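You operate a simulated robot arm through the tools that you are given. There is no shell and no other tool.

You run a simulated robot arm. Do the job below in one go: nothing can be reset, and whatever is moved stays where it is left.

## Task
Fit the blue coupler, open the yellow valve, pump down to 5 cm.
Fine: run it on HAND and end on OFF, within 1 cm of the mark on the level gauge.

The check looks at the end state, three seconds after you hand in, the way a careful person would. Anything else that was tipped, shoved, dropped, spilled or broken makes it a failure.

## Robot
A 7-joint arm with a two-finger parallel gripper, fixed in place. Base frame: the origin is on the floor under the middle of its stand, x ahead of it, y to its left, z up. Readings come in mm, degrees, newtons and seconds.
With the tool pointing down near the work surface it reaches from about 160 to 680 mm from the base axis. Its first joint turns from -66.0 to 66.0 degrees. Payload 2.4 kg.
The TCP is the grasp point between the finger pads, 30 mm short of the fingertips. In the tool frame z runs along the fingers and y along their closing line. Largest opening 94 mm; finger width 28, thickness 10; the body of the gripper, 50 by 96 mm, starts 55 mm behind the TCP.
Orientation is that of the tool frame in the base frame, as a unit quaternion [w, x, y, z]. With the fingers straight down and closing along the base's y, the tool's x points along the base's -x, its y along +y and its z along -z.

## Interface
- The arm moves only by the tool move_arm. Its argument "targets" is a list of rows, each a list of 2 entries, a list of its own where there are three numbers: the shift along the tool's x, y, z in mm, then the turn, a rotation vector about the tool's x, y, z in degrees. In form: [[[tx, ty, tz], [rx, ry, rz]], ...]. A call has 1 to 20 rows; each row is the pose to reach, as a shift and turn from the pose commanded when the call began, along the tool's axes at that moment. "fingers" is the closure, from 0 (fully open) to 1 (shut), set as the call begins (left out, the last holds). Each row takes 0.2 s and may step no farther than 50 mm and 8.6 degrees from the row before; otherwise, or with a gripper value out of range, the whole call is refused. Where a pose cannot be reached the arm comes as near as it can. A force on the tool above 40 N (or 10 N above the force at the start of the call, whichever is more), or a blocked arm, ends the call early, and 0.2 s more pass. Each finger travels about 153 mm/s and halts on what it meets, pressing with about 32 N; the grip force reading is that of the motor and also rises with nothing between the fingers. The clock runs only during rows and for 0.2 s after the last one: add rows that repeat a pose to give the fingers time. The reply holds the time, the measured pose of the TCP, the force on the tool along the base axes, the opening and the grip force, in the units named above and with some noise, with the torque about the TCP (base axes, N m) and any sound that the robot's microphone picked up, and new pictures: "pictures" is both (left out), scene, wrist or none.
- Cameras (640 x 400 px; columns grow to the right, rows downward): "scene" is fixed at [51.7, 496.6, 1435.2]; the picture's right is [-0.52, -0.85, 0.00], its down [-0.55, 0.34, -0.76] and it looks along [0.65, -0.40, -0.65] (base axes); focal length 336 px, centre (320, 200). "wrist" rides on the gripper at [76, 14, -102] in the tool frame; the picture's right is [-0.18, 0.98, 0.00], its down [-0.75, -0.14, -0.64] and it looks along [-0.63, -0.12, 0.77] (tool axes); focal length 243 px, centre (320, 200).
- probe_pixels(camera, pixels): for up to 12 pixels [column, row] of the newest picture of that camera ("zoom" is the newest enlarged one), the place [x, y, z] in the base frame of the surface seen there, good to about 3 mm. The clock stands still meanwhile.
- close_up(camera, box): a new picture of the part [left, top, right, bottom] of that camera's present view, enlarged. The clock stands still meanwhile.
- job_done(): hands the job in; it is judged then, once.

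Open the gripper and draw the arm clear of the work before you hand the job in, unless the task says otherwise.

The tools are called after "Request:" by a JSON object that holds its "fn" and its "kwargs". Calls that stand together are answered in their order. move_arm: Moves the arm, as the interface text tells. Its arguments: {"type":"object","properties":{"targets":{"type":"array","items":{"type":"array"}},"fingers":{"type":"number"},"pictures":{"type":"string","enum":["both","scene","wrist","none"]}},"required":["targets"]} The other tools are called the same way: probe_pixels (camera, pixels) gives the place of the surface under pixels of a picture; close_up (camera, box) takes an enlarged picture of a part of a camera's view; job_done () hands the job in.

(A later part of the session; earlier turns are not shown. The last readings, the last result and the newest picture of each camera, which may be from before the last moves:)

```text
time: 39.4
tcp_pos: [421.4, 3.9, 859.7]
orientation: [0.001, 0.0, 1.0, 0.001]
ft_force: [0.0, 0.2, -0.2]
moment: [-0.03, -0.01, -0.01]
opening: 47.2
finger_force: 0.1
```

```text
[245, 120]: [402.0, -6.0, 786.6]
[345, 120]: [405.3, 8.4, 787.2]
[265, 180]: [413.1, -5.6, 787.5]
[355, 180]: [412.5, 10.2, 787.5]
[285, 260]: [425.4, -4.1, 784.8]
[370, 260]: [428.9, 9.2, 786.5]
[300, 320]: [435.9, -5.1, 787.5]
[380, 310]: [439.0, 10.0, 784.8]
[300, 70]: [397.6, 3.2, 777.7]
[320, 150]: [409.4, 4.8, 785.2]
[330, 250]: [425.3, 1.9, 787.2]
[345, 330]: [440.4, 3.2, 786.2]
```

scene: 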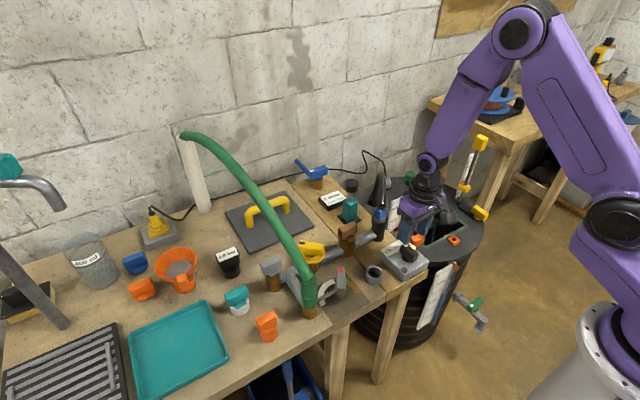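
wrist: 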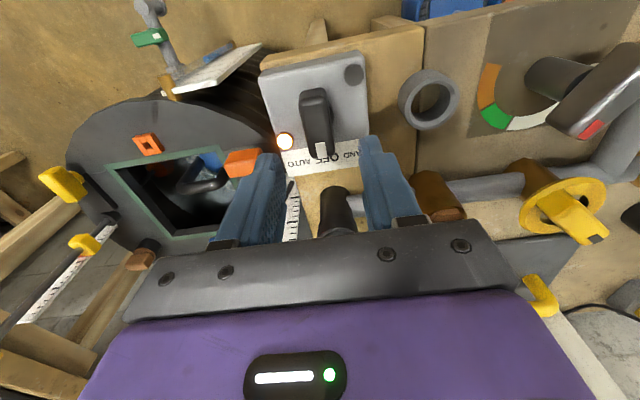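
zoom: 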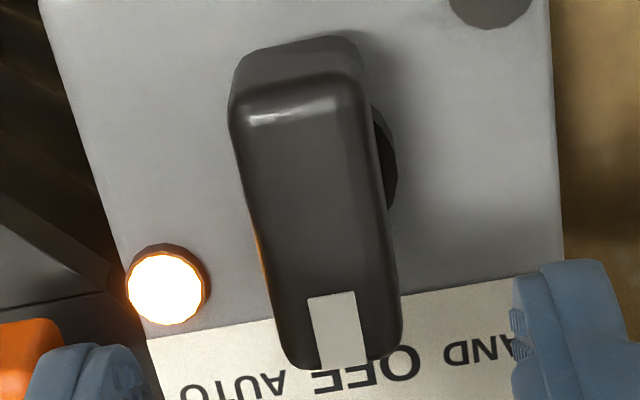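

The knob centre is at about (422,2.3). I centre on it and descend to TCP z≈796, then will close.

Request:
{"fn": "move_arm", "kwargs": {"targets": [[[-0.5, -1.5, 25], [0, 0, 0]], [[-0.5, -1.5, 45], [0, 0, 0]], [[-0.5, -1.5, 58], [0, 0, 0]], [[-0.5, -1.5, 64], [0, 0, 0]], [[-0.5, -1.5, 64], [0, 0, 0]]]}}

Request:
{"fn": "close_up", "kwargs": {"camera": "wrist", "box": [220, 60, 420, 250]}}

Request:
{"fn": "close_up", "kwargs": {"camera": "scene", "box": [360, 210, 480, 340]}}

```text
time: 40.6
tcp_pos: [422.2, 2.7, 795.6]
orientation: [0.001, 0.0, 1.0, 0.001]
ft_force: [0.0, -0.5, -0.3]
moment: [0.0, 0.03, -0.01]
opening: 47.0
finger_force: 0.0
```

scene: 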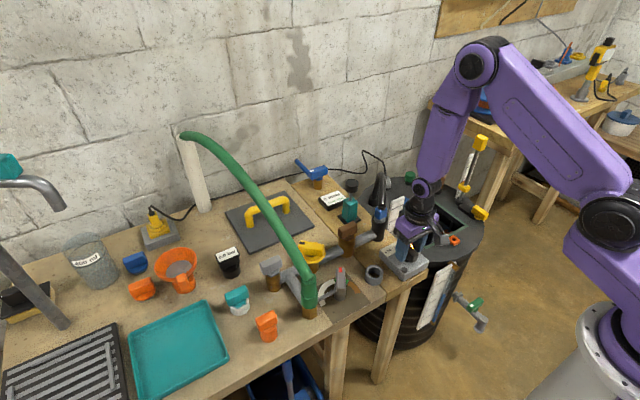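
wrist: 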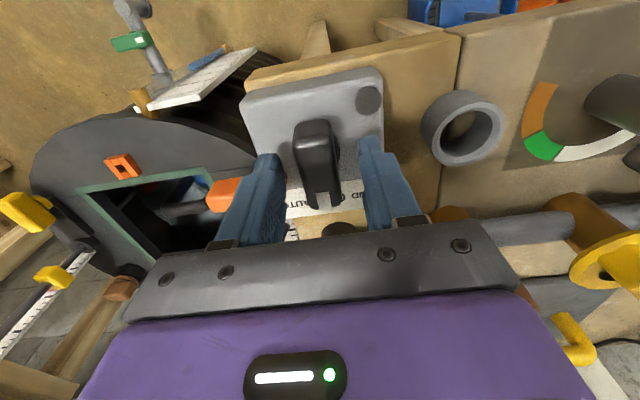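

```text
2.11 times, centred on (320, 155) of wrist
```

zoom: 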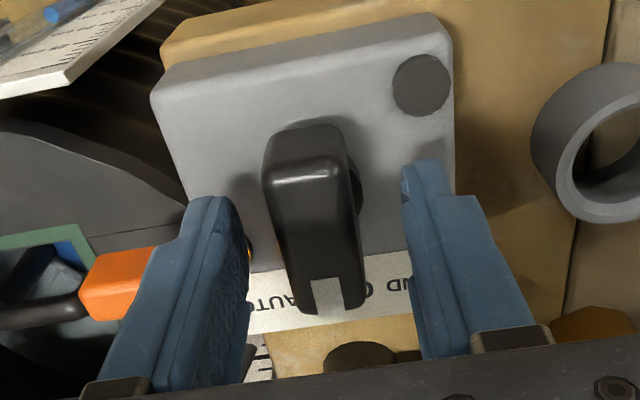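

```text
3.08 times, centred on (420, 275) of scene
```

zoom: 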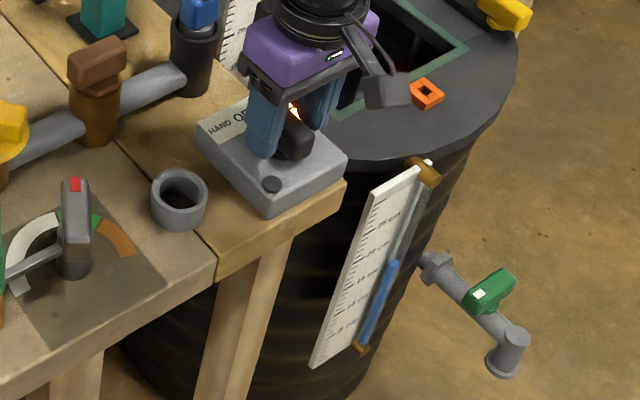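

The knob lies between the fingers and the gauge remains in view of the scene camera. I close on the knob.

Request:
{"fn": "move_arm", "kwargs": {"targets": [[[0, 0, 0], [0, 0, 0]], [[0, 0, 0], [0, 0, 0]], [[0, 0, 0], [0, 0, 0]]], "fingers": 1.0, "pictures": "wrist"}}

```text
time: 41.4
tcp_pos: [421.7, 1.6, 794.7]
orientation: [0.001, 0.001, 1.0, 0.0]
ft_force: [1.7, -9.9, -3.4]
moment: [-0.22, -0.43, -0.02]
opening: 21.4
finger_force: 44.7
```

wrist: 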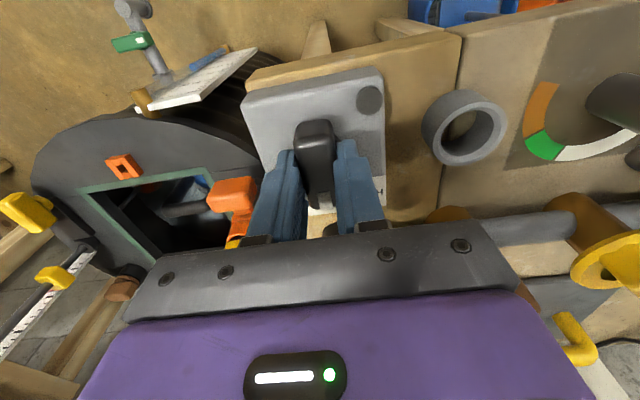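

Gripped with a small -10 N side force; I relax it by 1 mm in -y and turn the knob counter-clockwise toward HAND, 30° first.

Request:
{"fn": "move_arm", "kwargs": {"targets": [[[0, -1, 0], [0, 0, -6]], [[0, -1, 0], [0, 0, -12]], [[0, -1, 0], [0, 0, -18]], [[0, -1, 0], [0, 0, -24]], [[0, -1, 0], [0, 0, -30]]]}}

Request:
{"fn": "close_up", "kwargs": {"camera": "scene", "box": [360, 210, 480, 340]}}

Request:
{"fn": "close_up", "kwargs": {"camera": "wrist", "box": [240, 60, 400, 250]}}

```text
time: 42.6
tcp_pos: [421.4, 0.4, 795.6]
orientation: [0.001, -0.258, 0.966, 0.0]
ft_force: [5.3, -12.5, -8.7]
moment: [-0.12, -0.04, -0.04]
opening: 21.8
finger_force: 45.4
```

scene: 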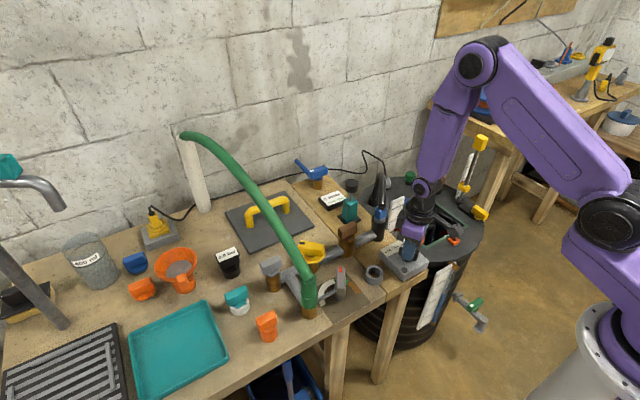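
wrist: 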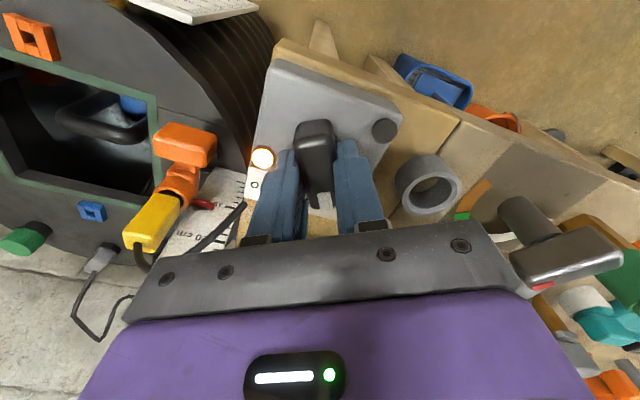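

```text
3.08 times, centred on (420, 275) of scene
```

zoom: 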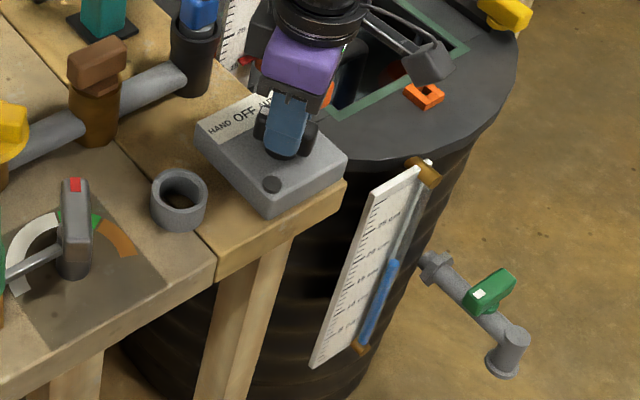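

```text
2.11 times, centred on (320, 155) of wrist
```

zoom: 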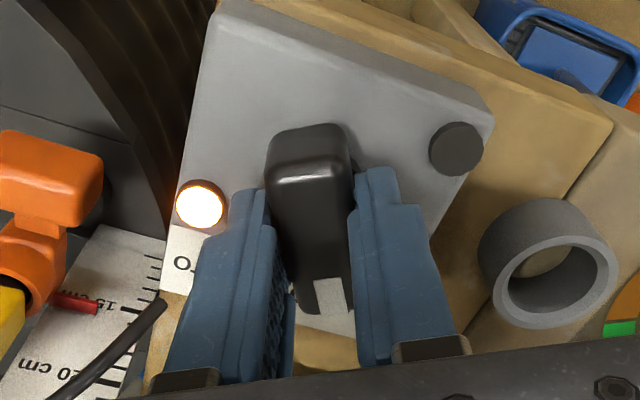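

The knob follows freely to 30°, no level change yet. I continue to 45° toward HAND.

Request:
{"fn": "move_arm", "kwargs": {"targets": [[[0, 0, 0], [0, 0, -5]], [[0, 0, 0], [0, 0, -10]], [[0, 0, 0], [0, 0, -15]]]}}

Request:
{"fn": "close_up", "kwargs": {"camera": "scene", "box": [360, 210, 480, 340]}}

Request:
{"fn": "close_up", "kwargs": {"camera": "wrist", "box": [240, 60, 400, 250]}}

```text
time: 43.4
tcp_pos: [420.5, -0.4, 794.9]
orientation: [0.001, -0.382, 0.924, 0.0]
ft_force: [12.8, -16.5, -16.1]
moment: [-0.63, 0.31, -0.05]
opening: 21.5
finger_force: 44.9
```

scene: 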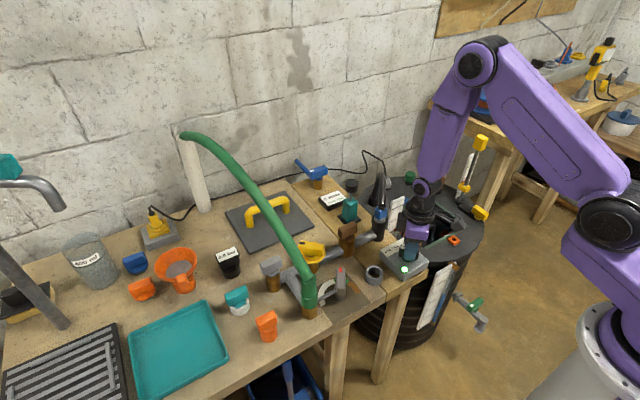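
wrist: 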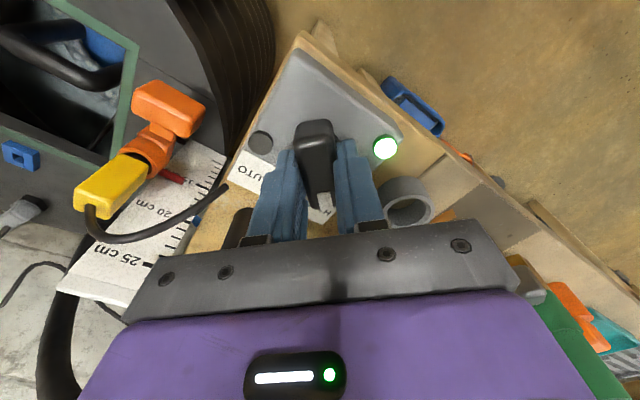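

```text
3.08 times, centred on (420, 275) of scene
```

zoom: 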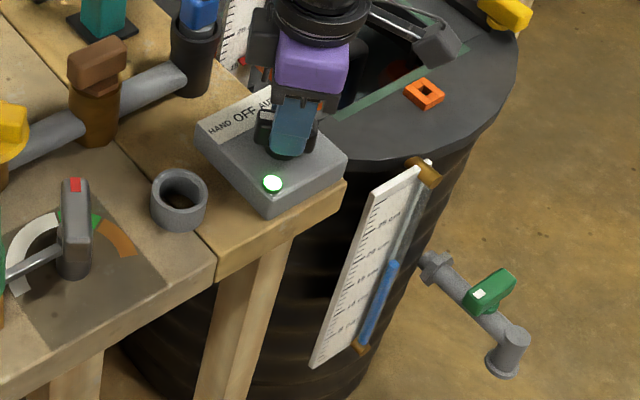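

```text
2.11 times, centred on (320, 155) of wrist
```

zoom: 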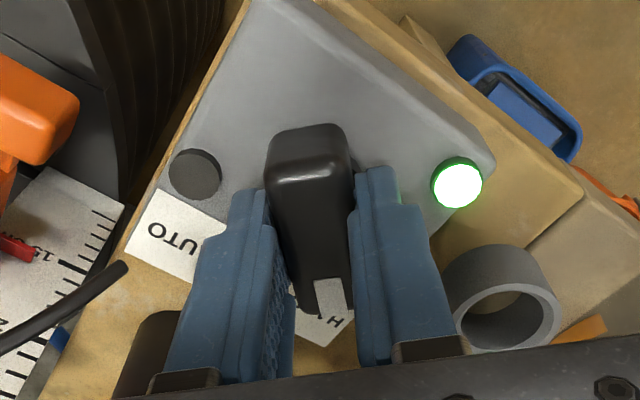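

The green RUN lamp lights on HAND. I hold the knob for 1 s while nudging along the side force to relax it, and watch the gauge.

Request:
{"fn": "move_arm", "kwargs": {"targets": [[[0, 0, 0], [0, 0, 0]], [[0, 0, 0], [0, 0, 0]], [[0, 0, 0], [0, 0, 0]], [[0, 0, 0], [0, 0, 0]]], "pictures": "scene"}}

Request:
{"fn": "close_up", "kwargs": {"camera": "scene", "box": [412, 262, 464, 332]}}

Request:
{"fn": "probe_pixels", "kwargs": {"camera": "zoom", "pixels": [[356, 190], [354, 195], [352, 200], [350, 205], [348, 212], [358, 184]]}}

```text
time: 44.4
tcp_pos: [421.9, 0.2, 795.7]
orientation: [0.001, -0.382, 0.924, 0.0]
ft_force: [14.4, -21.0, -20.0]
moment: [-0.32, -0.11, -0.02]
opening: 21.8
finger_force: 45.2
```

scene: 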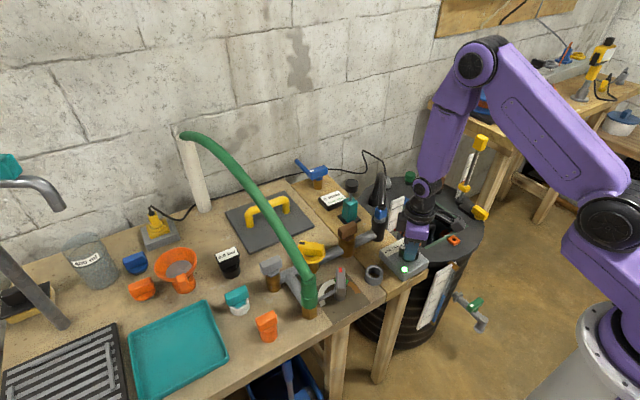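

```text
5.71 times, centred on (438, 297) of scene
```

zoom: 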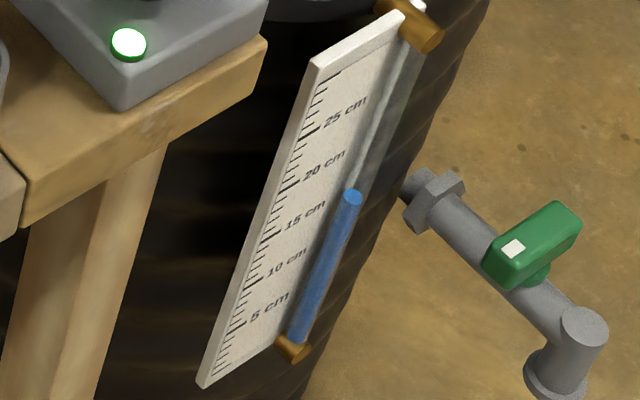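

```text
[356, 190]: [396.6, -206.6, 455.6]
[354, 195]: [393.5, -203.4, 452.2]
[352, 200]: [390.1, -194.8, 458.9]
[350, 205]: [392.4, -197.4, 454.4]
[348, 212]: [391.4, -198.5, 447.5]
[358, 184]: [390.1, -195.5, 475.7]
```

With the valve at 45° the level falls (z 459→~455), so there's flow at mid position. I hold another 1.2 s with a small shift to relieve the grip's side force and measure the rate.

Request:
{"fn": "move_arm", "kwargs": {"targets": [[[0, -0.7, 0.5], [0, 0, 0]], [[0, -1, 0.7], [0, 0, 0]], [[0, -1, 0.7], [0, 0, 0]], [[0, -1, 0.7], [0, 0, 0]], [[0, -1, 0.7], [0, 0, 0]]], "pictures": "scene"}}

Request:
{"fn": "close_up", "kwargs": {"camera": "scene", "box": [412, 262, 464, 332]}}

Request:
{"fn": "close_up", "kwargs": {"camera": "scene", "box": [424, 284, 456, 304]}}

```text
time: 45.6
tcp_pos: [421.9, -0.4, 797.1]
orientation: [0.0, -0.382, 0.924, -0.001]
ft_force: [3.4, -12.8, 22.2]
moment: [-0.22, 0.13, 0.01]
opening: 21.5
finger_force: 45.2
```

scene: 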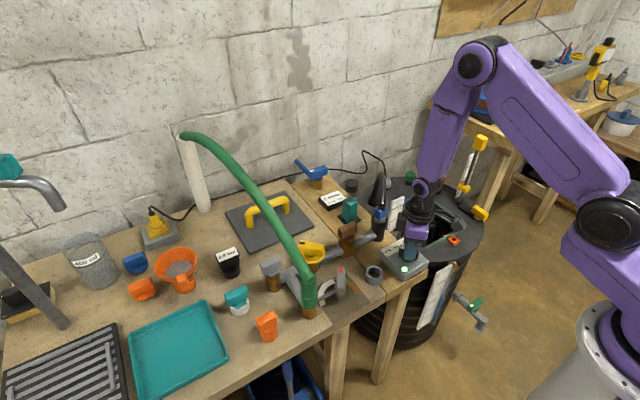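

```text
5.71 times, centred on (438, 297) of scene
```

zoom: 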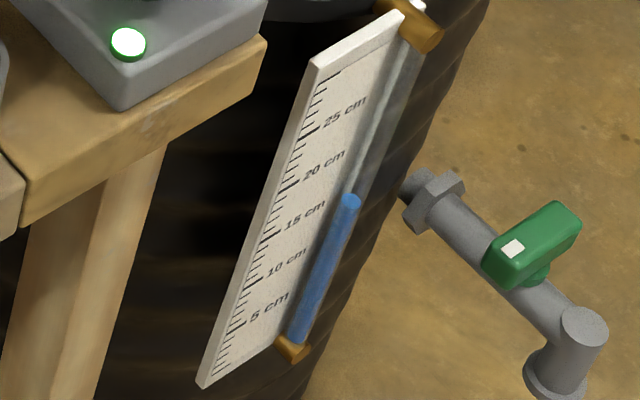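

```text
16.00 times, centred on (440, 294) of scene
```

zoom: 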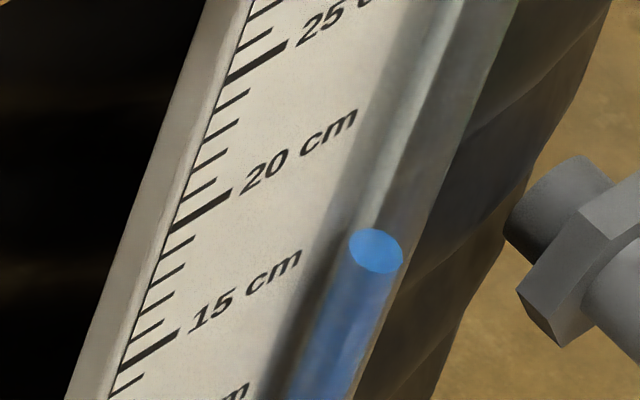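

The level fell to about 15 cm at ~0.45 cm/s with the valve at 45°. To find which end is fully open without racing the level, I turn the knob back to OFF now.

Request:
{"fn": "move_arm", "kwargs": {"targets": [[[0, -0.3, -0.35], [0, 0, 8]], [[0, -0.3, -0.35], [0, 0, 16]], [[0, -0.3, -0.35], [0, 0, 24]], [[0, -0.3, -0.35], [0, 0, 32]], [[0, -0.3, -0.35], [0, 0, 40]], [[0, -0.3, -0.35], [0, 0, 45]]]}}

Request:
{"fn": "close_up", "kwargs": {"camera": "wrist", "box": [240, 60, 400, 250]}}

Request:
{"fn": "close_up", "kwargs": {"camera": "scene", "box": [412, 262, 464, 332]}}

Request:
{"fn": "probe_pixels", "kwargs": {"camera": "zoom", "pixels": [[352, 200], [351, 203], [350, 206], [349, 209], [348, 212], [346, 216]]}}

```text
time: 47.0
tcp_pos: [421.4, 1.2, 795.8]
orientation: [-0.001, 0.0, 1.0, 0.001]
ft_force: [-4.6, 9.3, 15.1]
moment: [0.32, -0.75, -0.02]
opening: 21.6
finger_force: 44.7
```

scene: 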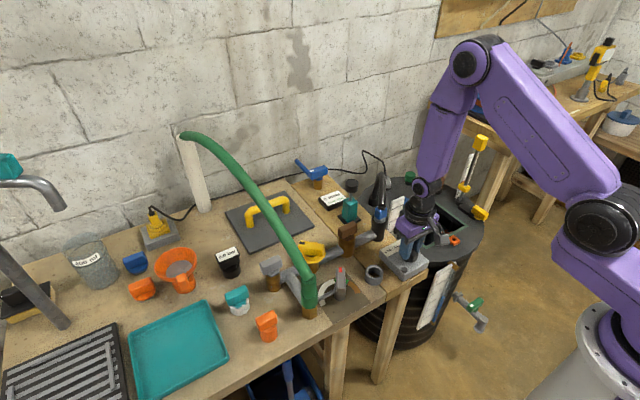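
wrist: 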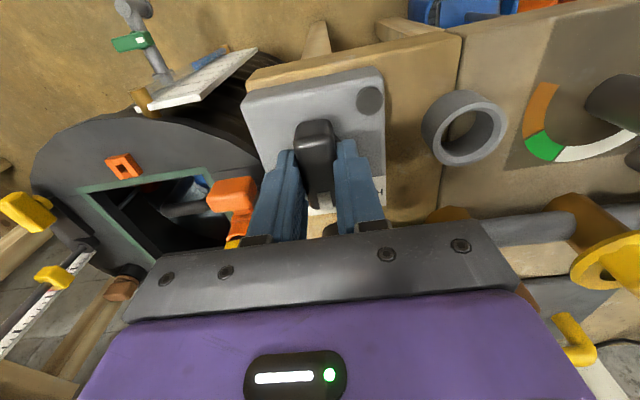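

```text
2.11 times, centred on (320, 155) of wrist
```

zoom: 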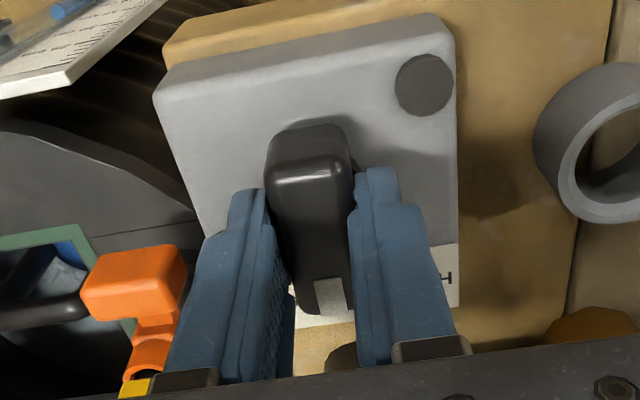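

```text
5.71 times, centred on (438, 297) of scene
```

zoom: 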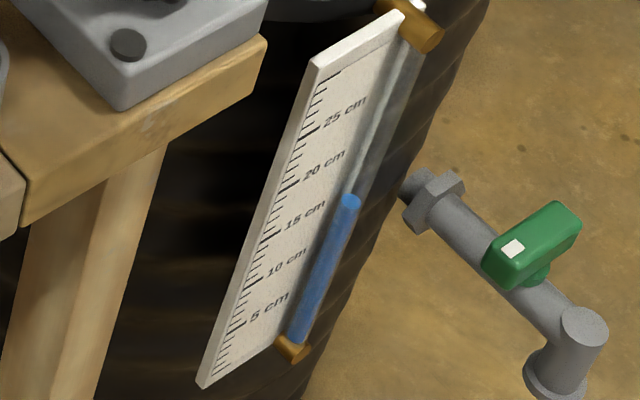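

```text
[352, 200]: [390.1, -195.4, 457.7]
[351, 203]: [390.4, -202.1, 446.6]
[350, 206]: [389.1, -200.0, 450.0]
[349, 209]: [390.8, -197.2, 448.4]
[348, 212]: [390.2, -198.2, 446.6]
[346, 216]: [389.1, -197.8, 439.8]
```

The RUN lamp is out and the level holds at ~15.0 cm, so OFF works. I release the knob and travel back to the handwheel, turning the tool to the bar's 45° direction.

Request:
{"fn": "move_arm", "kwargs": {"targets": [[[0, 0, 0], [0, 0, 0]], [[0, 0, 0], [0, 0, 0]], [[0, 0, -45], [0, 0, 0]], [[0, 0, -90], [0, 0, 0]], [[-20, 35, -115], [0, 0, -7.5]], [[-41, 72, -140], [0, 0, -15]], [[-62, 109, -144], [0, 0, -22.5]], [[-83, 146, -144], [0, 0, -30]], [[-103, 182, -144], [0, 0, -37.5]], [[-123.6, 218.6, -144], [0, 0, -45]], [[-123.6, 218.6, -104], [0, 0, -45]], [[-123.6, 218.6, -70], [0, 0, -45]], [[-123.6, 218.6, -70], [0, 0, -45]]], "fingers": 0.35}}

Request:
{"fn": "close_up", "kwargs": {"camera": "wrist", "box": [220, 60, 420, 250]}}

Request:
{"fn": "close_up", "kwargs": {"camera": "scene", "box": [360, 210, 480, 340]}}

```text
time: 49.8
tcp_pos: [545.3, 218.6, 865.4]
orientation: [0.002, -0.383, 0.924, 0.0]
ft_force: [0.2, 0.0, -0.6]
moment: [-0.03, -0.02, -0.01]
opening: 60.9
finger_force: 0.1
```

scene: 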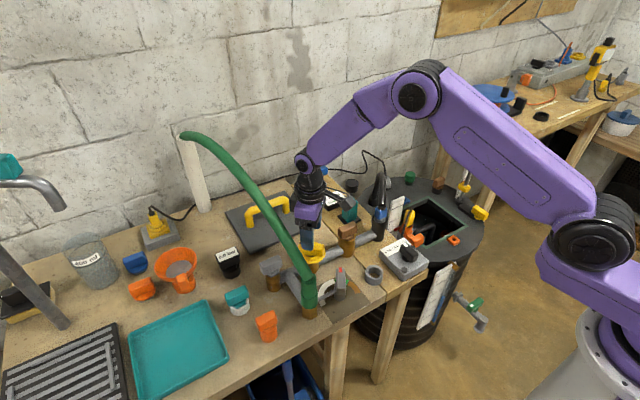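
wrist: 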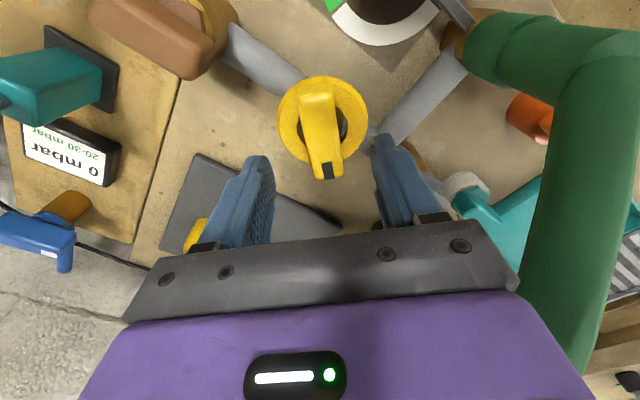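

```text
2.11 times, centred on (320, 155) of wrist
```

zoom: 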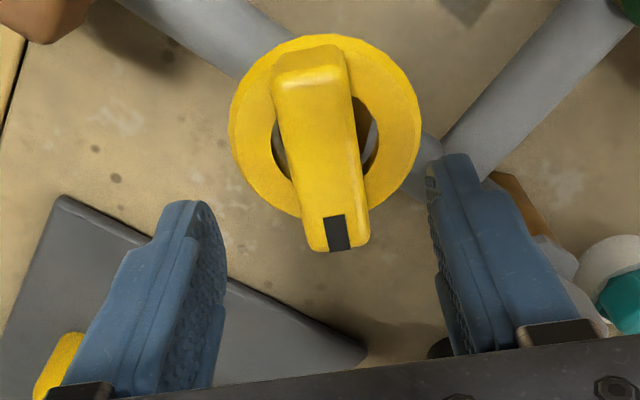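

```text
3.08 times, centred on (420, 275) of scene
```

zoom: 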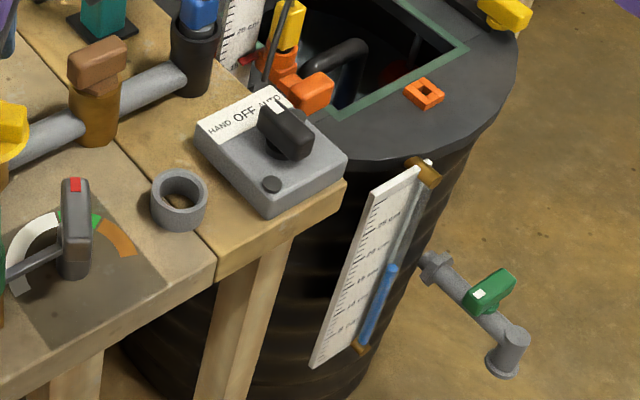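

I check the selector: the orange lamp beside the knob no longer seems lit. I zoom to see the lamp and the mark.

Request:
{"fn": "close_up", "kwargs": {"camera": "scene", "box": [376, 230, 432, 275]}}

Request:
{"fn": "close_up", "kwargs": {"camera": "scene", "box": [340, 170, 440, 250]}}

```text
8.89 times, centred on (404, 252) of scene
```

zoom: 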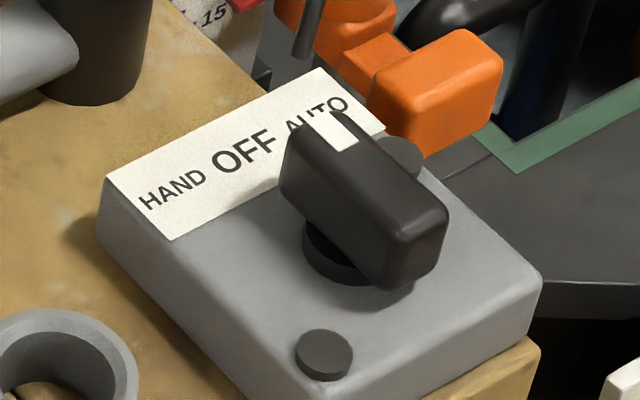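

```text
5.00 times, centred on (390, 210) of scene
```

zoom: 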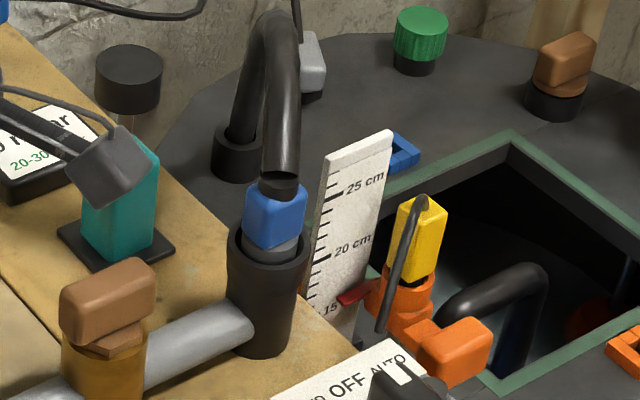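

The orange lamp was evidently a high-level light (now below it); the knob is on OFF and the coupler is seated. I descend on the handwheel bar and grip it.

Request:
{"fn": "move_arm", "kwargs": {"targets": [[[-0.85, 0.6, 20], [0, 0, 0]], [[-0.85, 0.6, 36], [0, 0, 0]], [[-0.85, 0.6, 43.5], [0, 0, 0]], [[-0.85, 0.6, 43.5], [0, 0, 0]]], "pictures": "wrist"}}

Request:
{"fn": "move_arm", "kwargs": {"targets": [[[0, 0, 0], [0, 0, 0]], [[0, 0, 0], [0, 0, 0]], [[0, 0, 0], [0, 0, 0]]], "fingers": 1.0, "pictures": "wrist"}}

```text
time: 50.8
tcp_pos: [547.1, 220.0, 822.8]
orientation: [0.001, -0.383, 0.924, 0.0]
ft_force: [0.9, 0.6, 0.2]
moment: [-0.01, 0.01, -0.02]
opening: 61.0
finger_force: 0.0
```

wrist: 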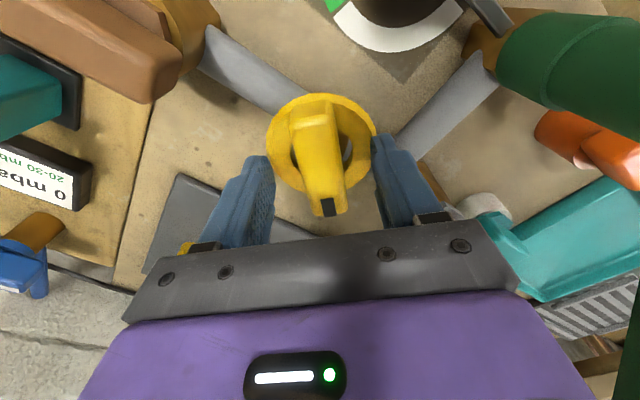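

```text
time: 51.6
tcp_pos: [546.3, 221.2, 822.5]
orientation: [0.0, -0.383, 0.924, 0.0]
ft_force: [-4.4, 4.9, -0.7]
moment: [0.0, 0.29, -0.05]
opening: 24.0
finger_force: 44.8
```

wrist: 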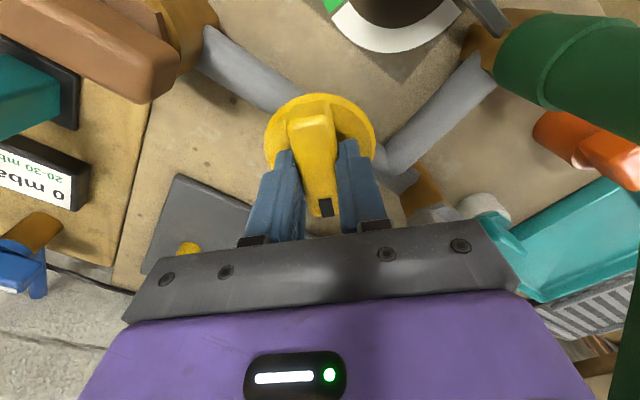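

Gripped. I turn it clockwise 46° to the far stop (bar across), away from its starting stop.

Request:
{"fn": "move_arm", "kwargs": {"targets": [[[0, 0, 0], [0, 0, 8]], [[0, 0, 0], [0, 0, 16]], [[0, 0, 0], [0, 0, 24]], [[0, 0, 0], [0, 0, 32]], [[0, 0, 0], [0, 0, 40]], [[0, 0, 0], [0, 0, 46]], [[0, 0, 0], [0, 0, 46]]], "pictures": "wrist"}}

Request:
{"fn": "move_arm", "kwargs": {"targets": [[[0, 0, 0], [0, 0, 0]], [[0, 0, 0], [0, 0, 0]], [[0, 0, 0], [0, 0, 0]]], "fingers": 0.35, "pictures": "wrist"}}

Request:
{"fn": "close_up", "kwargs": {"camera": "wrist", "box": [220, 60, 420, 250]}}

```text
time: 53.2
tcp_pos: [546.5, 220.3, 822.4]
orientation: [0.001, 0.008, 1.0, -0.001]
ft_force: [-7.1, 8.0, 2.1]
moment: [0.05, 0.83, 0.96]
opening: 23.8
finger_force: 45.5
```

wrist: 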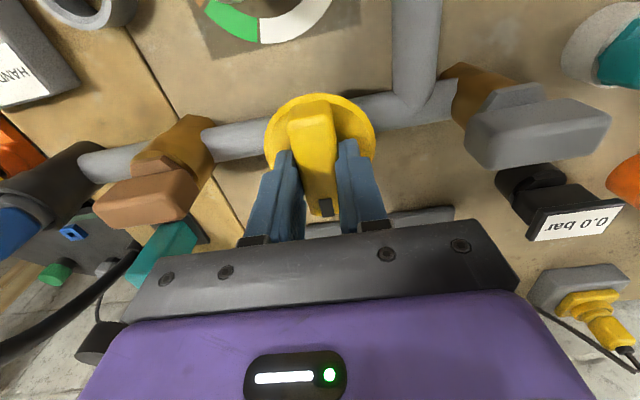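

```text
time: 54.0
tcp_pos: [546.8, 220.4, 821.0]
orientation: [0.0, 0.01, 1.0, 0.0]
ft_force: [-0.2, 0.0, -0.4]
moment: [-0.02, 0.02, 0.02]
opening: 61.0
finger_force: 0.1
```

wrist: 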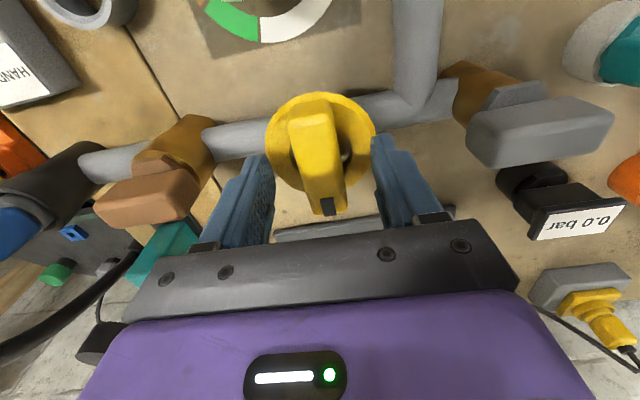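

```text
2.11 times, centred on (320, 155) of wrist
```

zoom: 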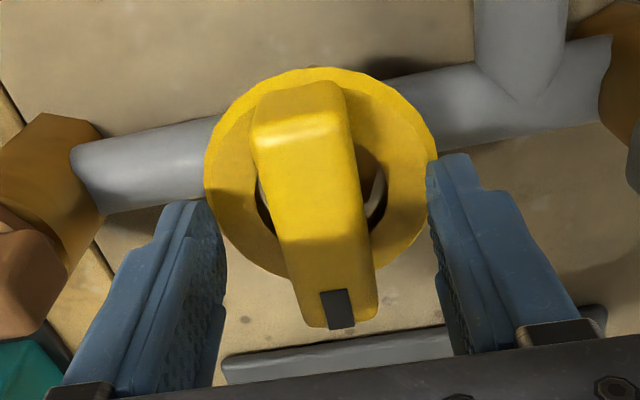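

The bar is now across at the far stop and released. I return to the selector, positioning above the knob at z≈861.

Request:
{"fn": "move_arm", "kwargs": {"targets": [[[0, 0, -40], [0, 0, 0]], [[0, 0, -85], [0, 0, 0]], [[20, -36, -110], [0, 0, -1]], [[42, -77, -118], [0, 0, -1]], [[64, -117, -118], [0, 0, -1]], [[84, -157, -110], [0, 0, -1]], [[104, -195, -90], [0, 0, -1]], [[121.2, -220.7, -60], [0, 0, -1]], [[121.2, -220.7, -40], [0, 0, -1]], [[121.2, -220.7, -40], [0, 0, -1]]], "fingers": 0.5}}

Request:
{"fn": "close_up", "kwargs": {"camera": "wrist", "box": [240, 60, 400, 250]}}

```text
time: 56.2
tcp_pos: [421.0, 2.6, 863.5]
orientation: [0.001, 0.0, 1.0, 0.001]
ft_force: [-0.2, -0.4, 0.3]
moment: [0.02, -0.02, -0.02]
opening: 46.9
finger_force: 0.0
```

scene: 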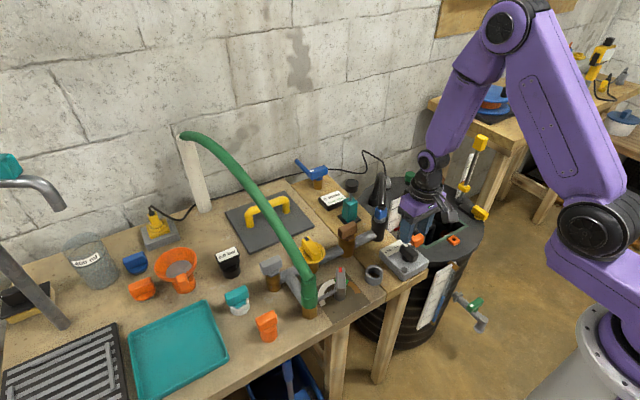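
wrist: 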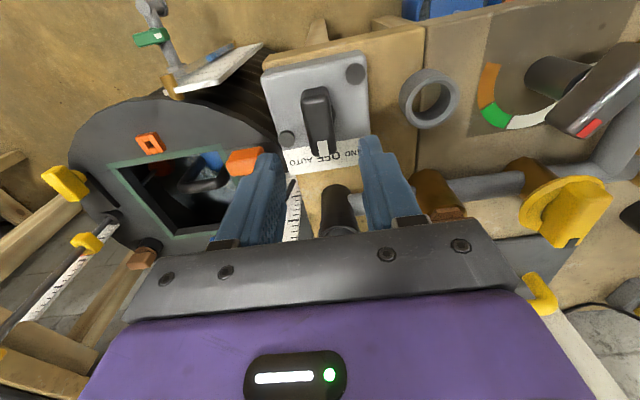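

```text
2.11 times, centred on (320, 155) of wrist
```

zoom: 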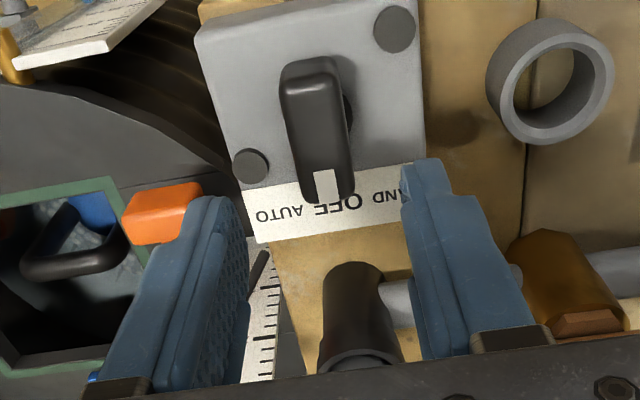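

The knob sits on OFF right below. I descend to z≈796 and close on it.

Request:
{"fn": "move_arm", "kwargs": {"targets": [[[0, -0.5, 30], [0, 0, 0]], [[0, -0.5, 52], [0, 0, 0]], [[0, -0.5, 67], [0, 0, 0]], [[0, -0.5, 67], [0, 0, 0]]], "pictures": "wrist"}}

Request:
{"fn": "move_arm", "kwargs": {"targets": [[[0, 0, 0], [0, 0, 0]], [[0, 0, 0], [0, 0, 0]], [[0, 0, 0], [0, 0, 0]]], "fingers": 1.0, "pictures": "wrist"}}

```text
time: 57.2
tcp_pos: [421.4, 0.6, 795.1]
orientation: [0.0, 0.0, 1.0, 0.0]
ft_force: [0.5, 0.3, 0.1]
moment: [0.01, -0.03, -0.02]
opening: 46.9
finger_force: 0.1
```

wrist: 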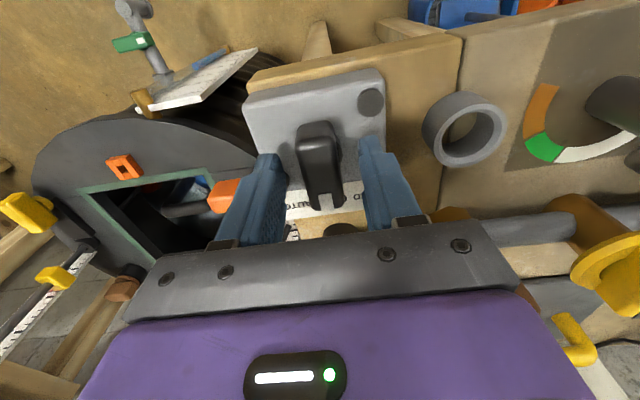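

```text
time: 58.0
tcp_pos: [420.7, 1.0, 795.5]
orientation: [0.001, 0.0, 1.0, 0.001]
ft_force: [1.2, 6.7, -6.8]
moment: [0.21, -0.44, 0.01]
opening: 21.9
finger_force: 45.5
```

wrist: 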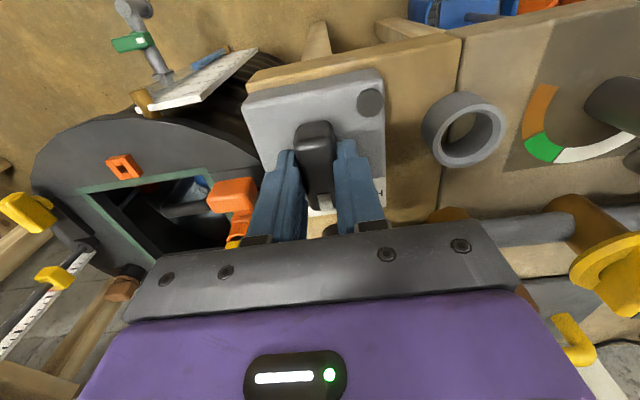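

Gripped with small side force. I turn to HAND (45° counter-clockwise) and read the gauge at once.

Request:
{"fn": "move_arm", "kwargs": {"targets": [[[0, 0.3, 0], [0, 0, -8]], [[0, 0.3, 0], [0, 0, -16]], [[0, 0.3, 0], [0, 0, -24]], [[0, 0.3, 0], [0, 0, -32]], [[0, 0.3, 0], [0, 0, -40]], [[0, 0.3, 0], [0, 0, -45]]], "pictures": "scene"}}

Request:
{"fn": "close_up", "kwargs": {"camera": "scene", "box": [412, 262, 464, 332]}}

```text
time: 59.4
tcp_pos: [421.7, -0.2, 795.1]
orientation: [0.002, -0.381, 0.924, 0.0]
ft_force: [-1.4, -17.6, 30.9]
moment: [-0.75, 0.73, -0.02]
opening: 21.8
finger_force: 45.4
```

scene: 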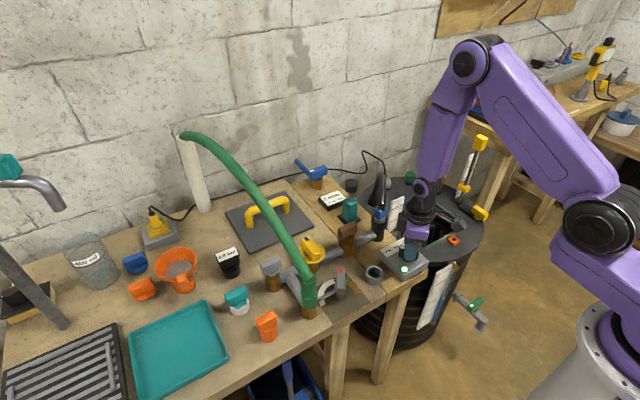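

```text
5.71 times, centred on (438, 297) of scene
```

zoom: 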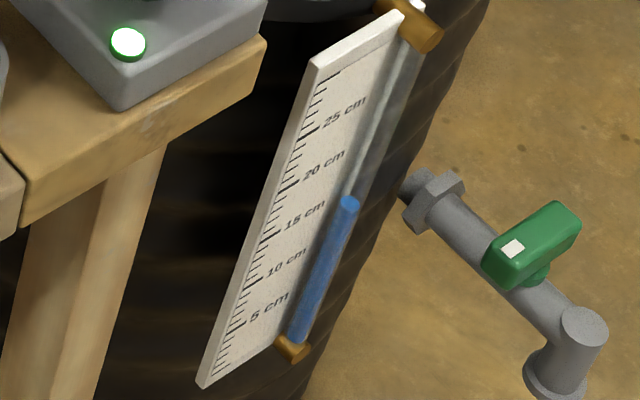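

RUN lamp on; column top at about (350,204). I hold 0.6 s, easing the vertical force by 0.6 mm, and read again.

Request:
{"fn": "move_arm", "kwargs": {"targets": [[[0, -0.3, -0.6], [0, 0, 0]], [[0, -0.3, -0.6], [0, 0, 0]], [[0, -0.3, -0.6], [0, 0, 0]]], "pictures": "scene"}}

Request:
{"fn": "close_up", "kwargs": {"camera": "scene", "box": [412, 262, 464, 332]}}

```text
time: 60.2
tcp_pos: [422.6, -0.9, 794.5]
orientation: [0.001, -0.382, 0.924, 0.0]
ft_force: [-0.1, -25.9, 26.5]
moment: [-0.34, 0.14, -0.02]
opening: 22.0
finger_force: 45.3
```

scene: 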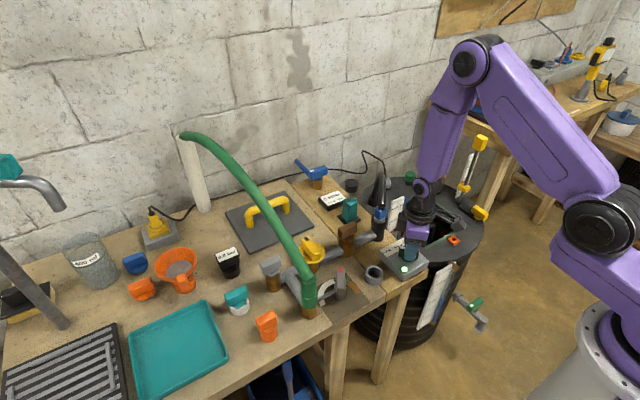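

```text
5.71 times, centred on (438, 297) of scene
```

zoom: 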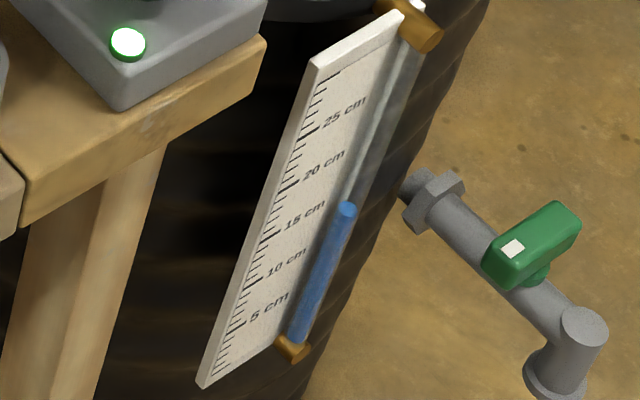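

The level drops faster now (~0.65 cm/s vs ~0.45), so the across position is the fully open one. Level ≈14.0 cm; I hold HAND 3 s more while relaxing the grip forces.

Request:
{"fn": "move_arm", "kwargs": {"targets": [[[0.3, -0.3, -0.2], [0, 0, 0]], [[0.6, -0.6, -0.4], [0, 0, 0]], [[0.6, -0.6, -0.4], [0, 0, 0]], [[0.6, -0.6, -0.4], [0, 0, 0]], [[0.6, -0.6, -0.4], [0, 0, 0]], [[0.6, -0.6, -0.4], [0, 0, 0]], [[0.6, -0.6, -0.4], [0, 0, 0]], [[0.6, -0.6, -0.4], [0, 0, 0]], [[0.6, -0.6, -0.4], [0, 0, 0]], [[0.6, -0.6, -0.4], [0, 0, 0]]], "pictures": "scene"}}

Request:
{"fn": "close_up", "kwargs": {"camera": "scene", "box": [412, 262, 464, 332]}}

Request:
{"fn": "close_up", "kwargs": {"camera": "scene", "box": [260, 160, 420, 310]}}

```text
time: 62.4
tcp_pos: [420.7, -0.6, 796.0]
orientation: [0.0, -0.382, 0.924, 0.001]
ft_force: [0.8, -16.9, 0.3]
moment: [0.12, -0.41, -0.05]
opening: 21.9
finger_force: 44.9
```

scene: 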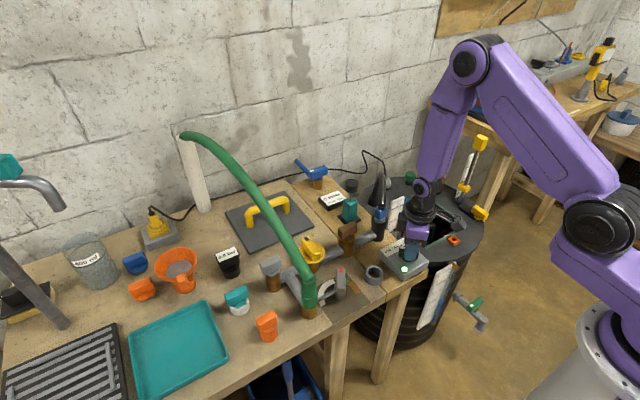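

```text
5.71 times, centred on (438, 297) of scene
```

zoom: 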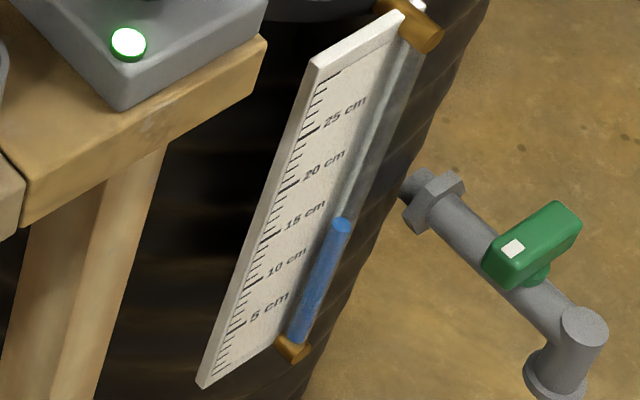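

```text
2.67 times, centred on (340, 235) of scene
```

zoom: 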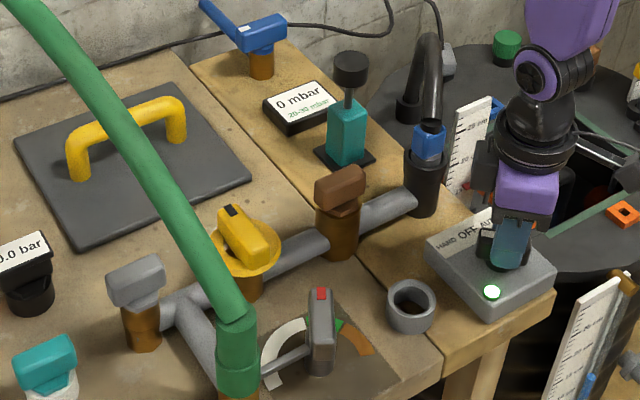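

Level ≈12.4 cm (top at row 224), rate ~0.70 cm/s, no leak at the coupler or bench. I hold another 4 s.

Request:
{"fn": "move_arm", "kwargs": {"targets": [[[0.3, -0.3, 0], [0, 0, 0]], [[0.3, -0.3, 0], [0, 0, 0]], [[0.3, -0.3, 0], [0, 0, 0]], [[0.3, -0.3, 0], [0, 0, 0]], [[0.3, -0.3, 0], [0, 0, 0]], [[0.3, -0.3, 0], [0, 0, 0]], [[0.3, -0.3, 0], [0, 0, 0]], [[0.3, -0.3, 0], [0, 0, 0]], [[0.3, -0.3, 0], [0, 0, 0]], [[0.3, -0.3, 0], [0, 0, 0]], [[0.3, -0.3, 0], [0, 0, 0]], [[0.3, -0.3, 0], [0, 0, 0]], [[0.3, -0.3, 0], [0, 0, 0]], [[0.3, -0.3, 0], [0, 0, 0]], [[0.3, -0.3, 0], [0, 0, 0]], [[0.3, -0.3, 0], [0, 0, 0]], [[0.3, -0.3, 0], [0, 0, 0]], [[0.3, -0.3, 0], [0, 0, 0]], [[0.3, -0.3, 0], [0, 0, 0]], [[0.3, -0.3, 0], [0, 0, 0]]], "pictures": "scene"}}

Request:
{"fn": "close_up", "kwargs": {"camera": "scene", "box": [412, 262, 464, 332]}}

Request:
{"fn": "probe_pixels", "kwargs": {"camera": "zoom", "pixels": [[334, 246], [332, 249], [331, 252], [330, 255], [329, 258], [328, 261]]}}

```text
time: 66.6
tcp_pos: [422.2, -0.7, 796.7]
orientation: [0.0, -0.383, 0.924, -0.001]
ft_force: [2.4, -0.4, -24.1]
moment: [0.07, 0.04, 0.02]
opening: 21.8
finger_force: 45.1
```

scene: 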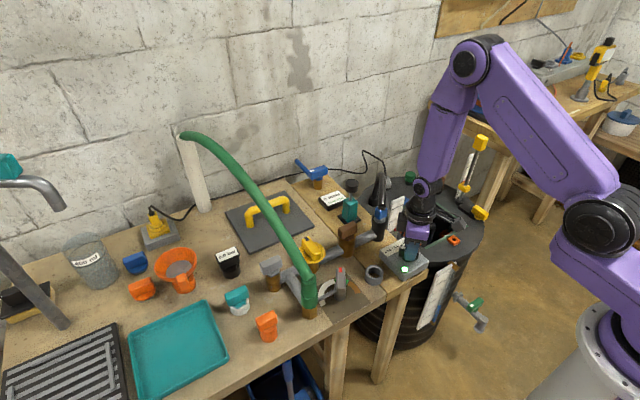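

```text
5.71 times, centred on (438, 297) of scene
```

zoom: 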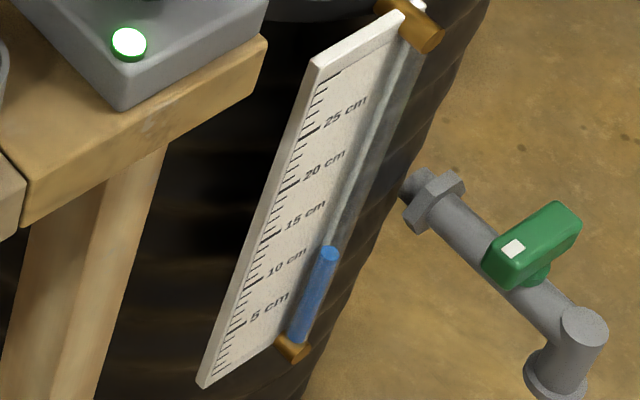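

```text
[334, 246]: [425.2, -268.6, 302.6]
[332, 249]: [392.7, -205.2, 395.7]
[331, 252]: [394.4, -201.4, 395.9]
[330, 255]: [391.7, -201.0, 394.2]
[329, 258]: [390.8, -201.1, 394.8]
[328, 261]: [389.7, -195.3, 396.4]
```

Level ≈9.45 cm (probe z≈395). I hold 3.6 s more, easing the vertical force by 0.25 mm.

Request:
{"fn": "move_arm", "kwargs": {"targets": [[[0, 0, 0.25], [0, 0, 0]], [[0, 0, 0.25], [0, 0, 0]], [[0, 0, 0.25], [0, 0, 0]], [[0, 0, 0.25], [0, 0, 0]], [[0, 0, 0.25], [0, 0, 0]], [[0, 0, 0.25], [0, 0, 0]], [[0, 0, 0.25], [0, 0, 0]], [[0, 0, 0.25], [0, 0, 0]], [[0, 0, 0.25], [0, 0, 0]], [[0, 0, 0.25], [0, 0, 0]], [[0, 0, 0.25], [0, 0, 0]], [[0, 0, 0.25], [0, 0, 0]], [[0, 0, 0.25], [0, 0, 0]], [[0, 0, 0.25], [0, 0, 0]], [[0, 0, 0.25], [0, 0, 0]], [[0, 0, 0.25], [0, 0, 0]], [[0, 0, 0.25], [0, 0, 0]]], "pictures": "scene"}}

Request:
{"fn": "close_up", "kwargs": {"camera": "scene", "box": [412, 262, 464, 332]}}

Request:
{"fn": "probe_pixels", "kwargs": {"camera": "zoom", "pixels": [[322, 270], [321, 272], [320, 275], [319, 278], [318, 281], [317, 284]]}}

```text
time: 70.2
tcp_pos: [421.5, -0.5, 796.5]
orientation: [0.0, -0.383, 0.924, 0.0]
ft_force: [0.0, 2.4, -17.3]
moment: [0.1, 0.15, 0.02]
opening: 21.7
finger_force: 44.9
```

scene: 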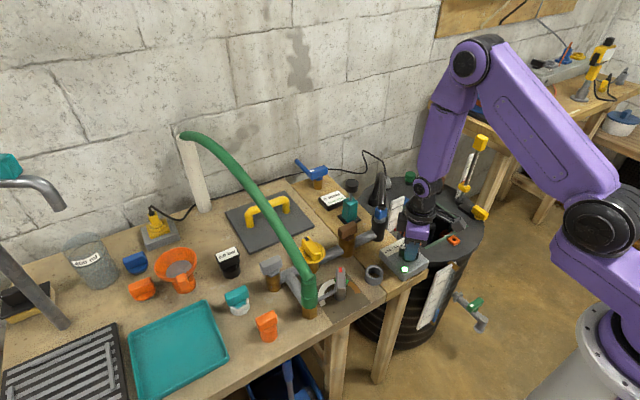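

```text
5.71 times, centred on (438, 297) of scene
```

zoom: 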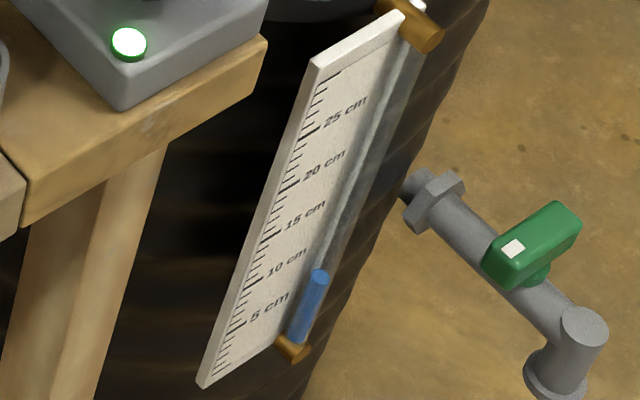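

```text
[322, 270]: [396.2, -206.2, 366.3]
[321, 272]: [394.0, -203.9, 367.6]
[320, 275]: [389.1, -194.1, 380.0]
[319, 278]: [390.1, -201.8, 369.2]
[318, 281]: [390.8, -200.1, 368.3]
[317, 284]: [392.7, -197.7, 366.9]
```

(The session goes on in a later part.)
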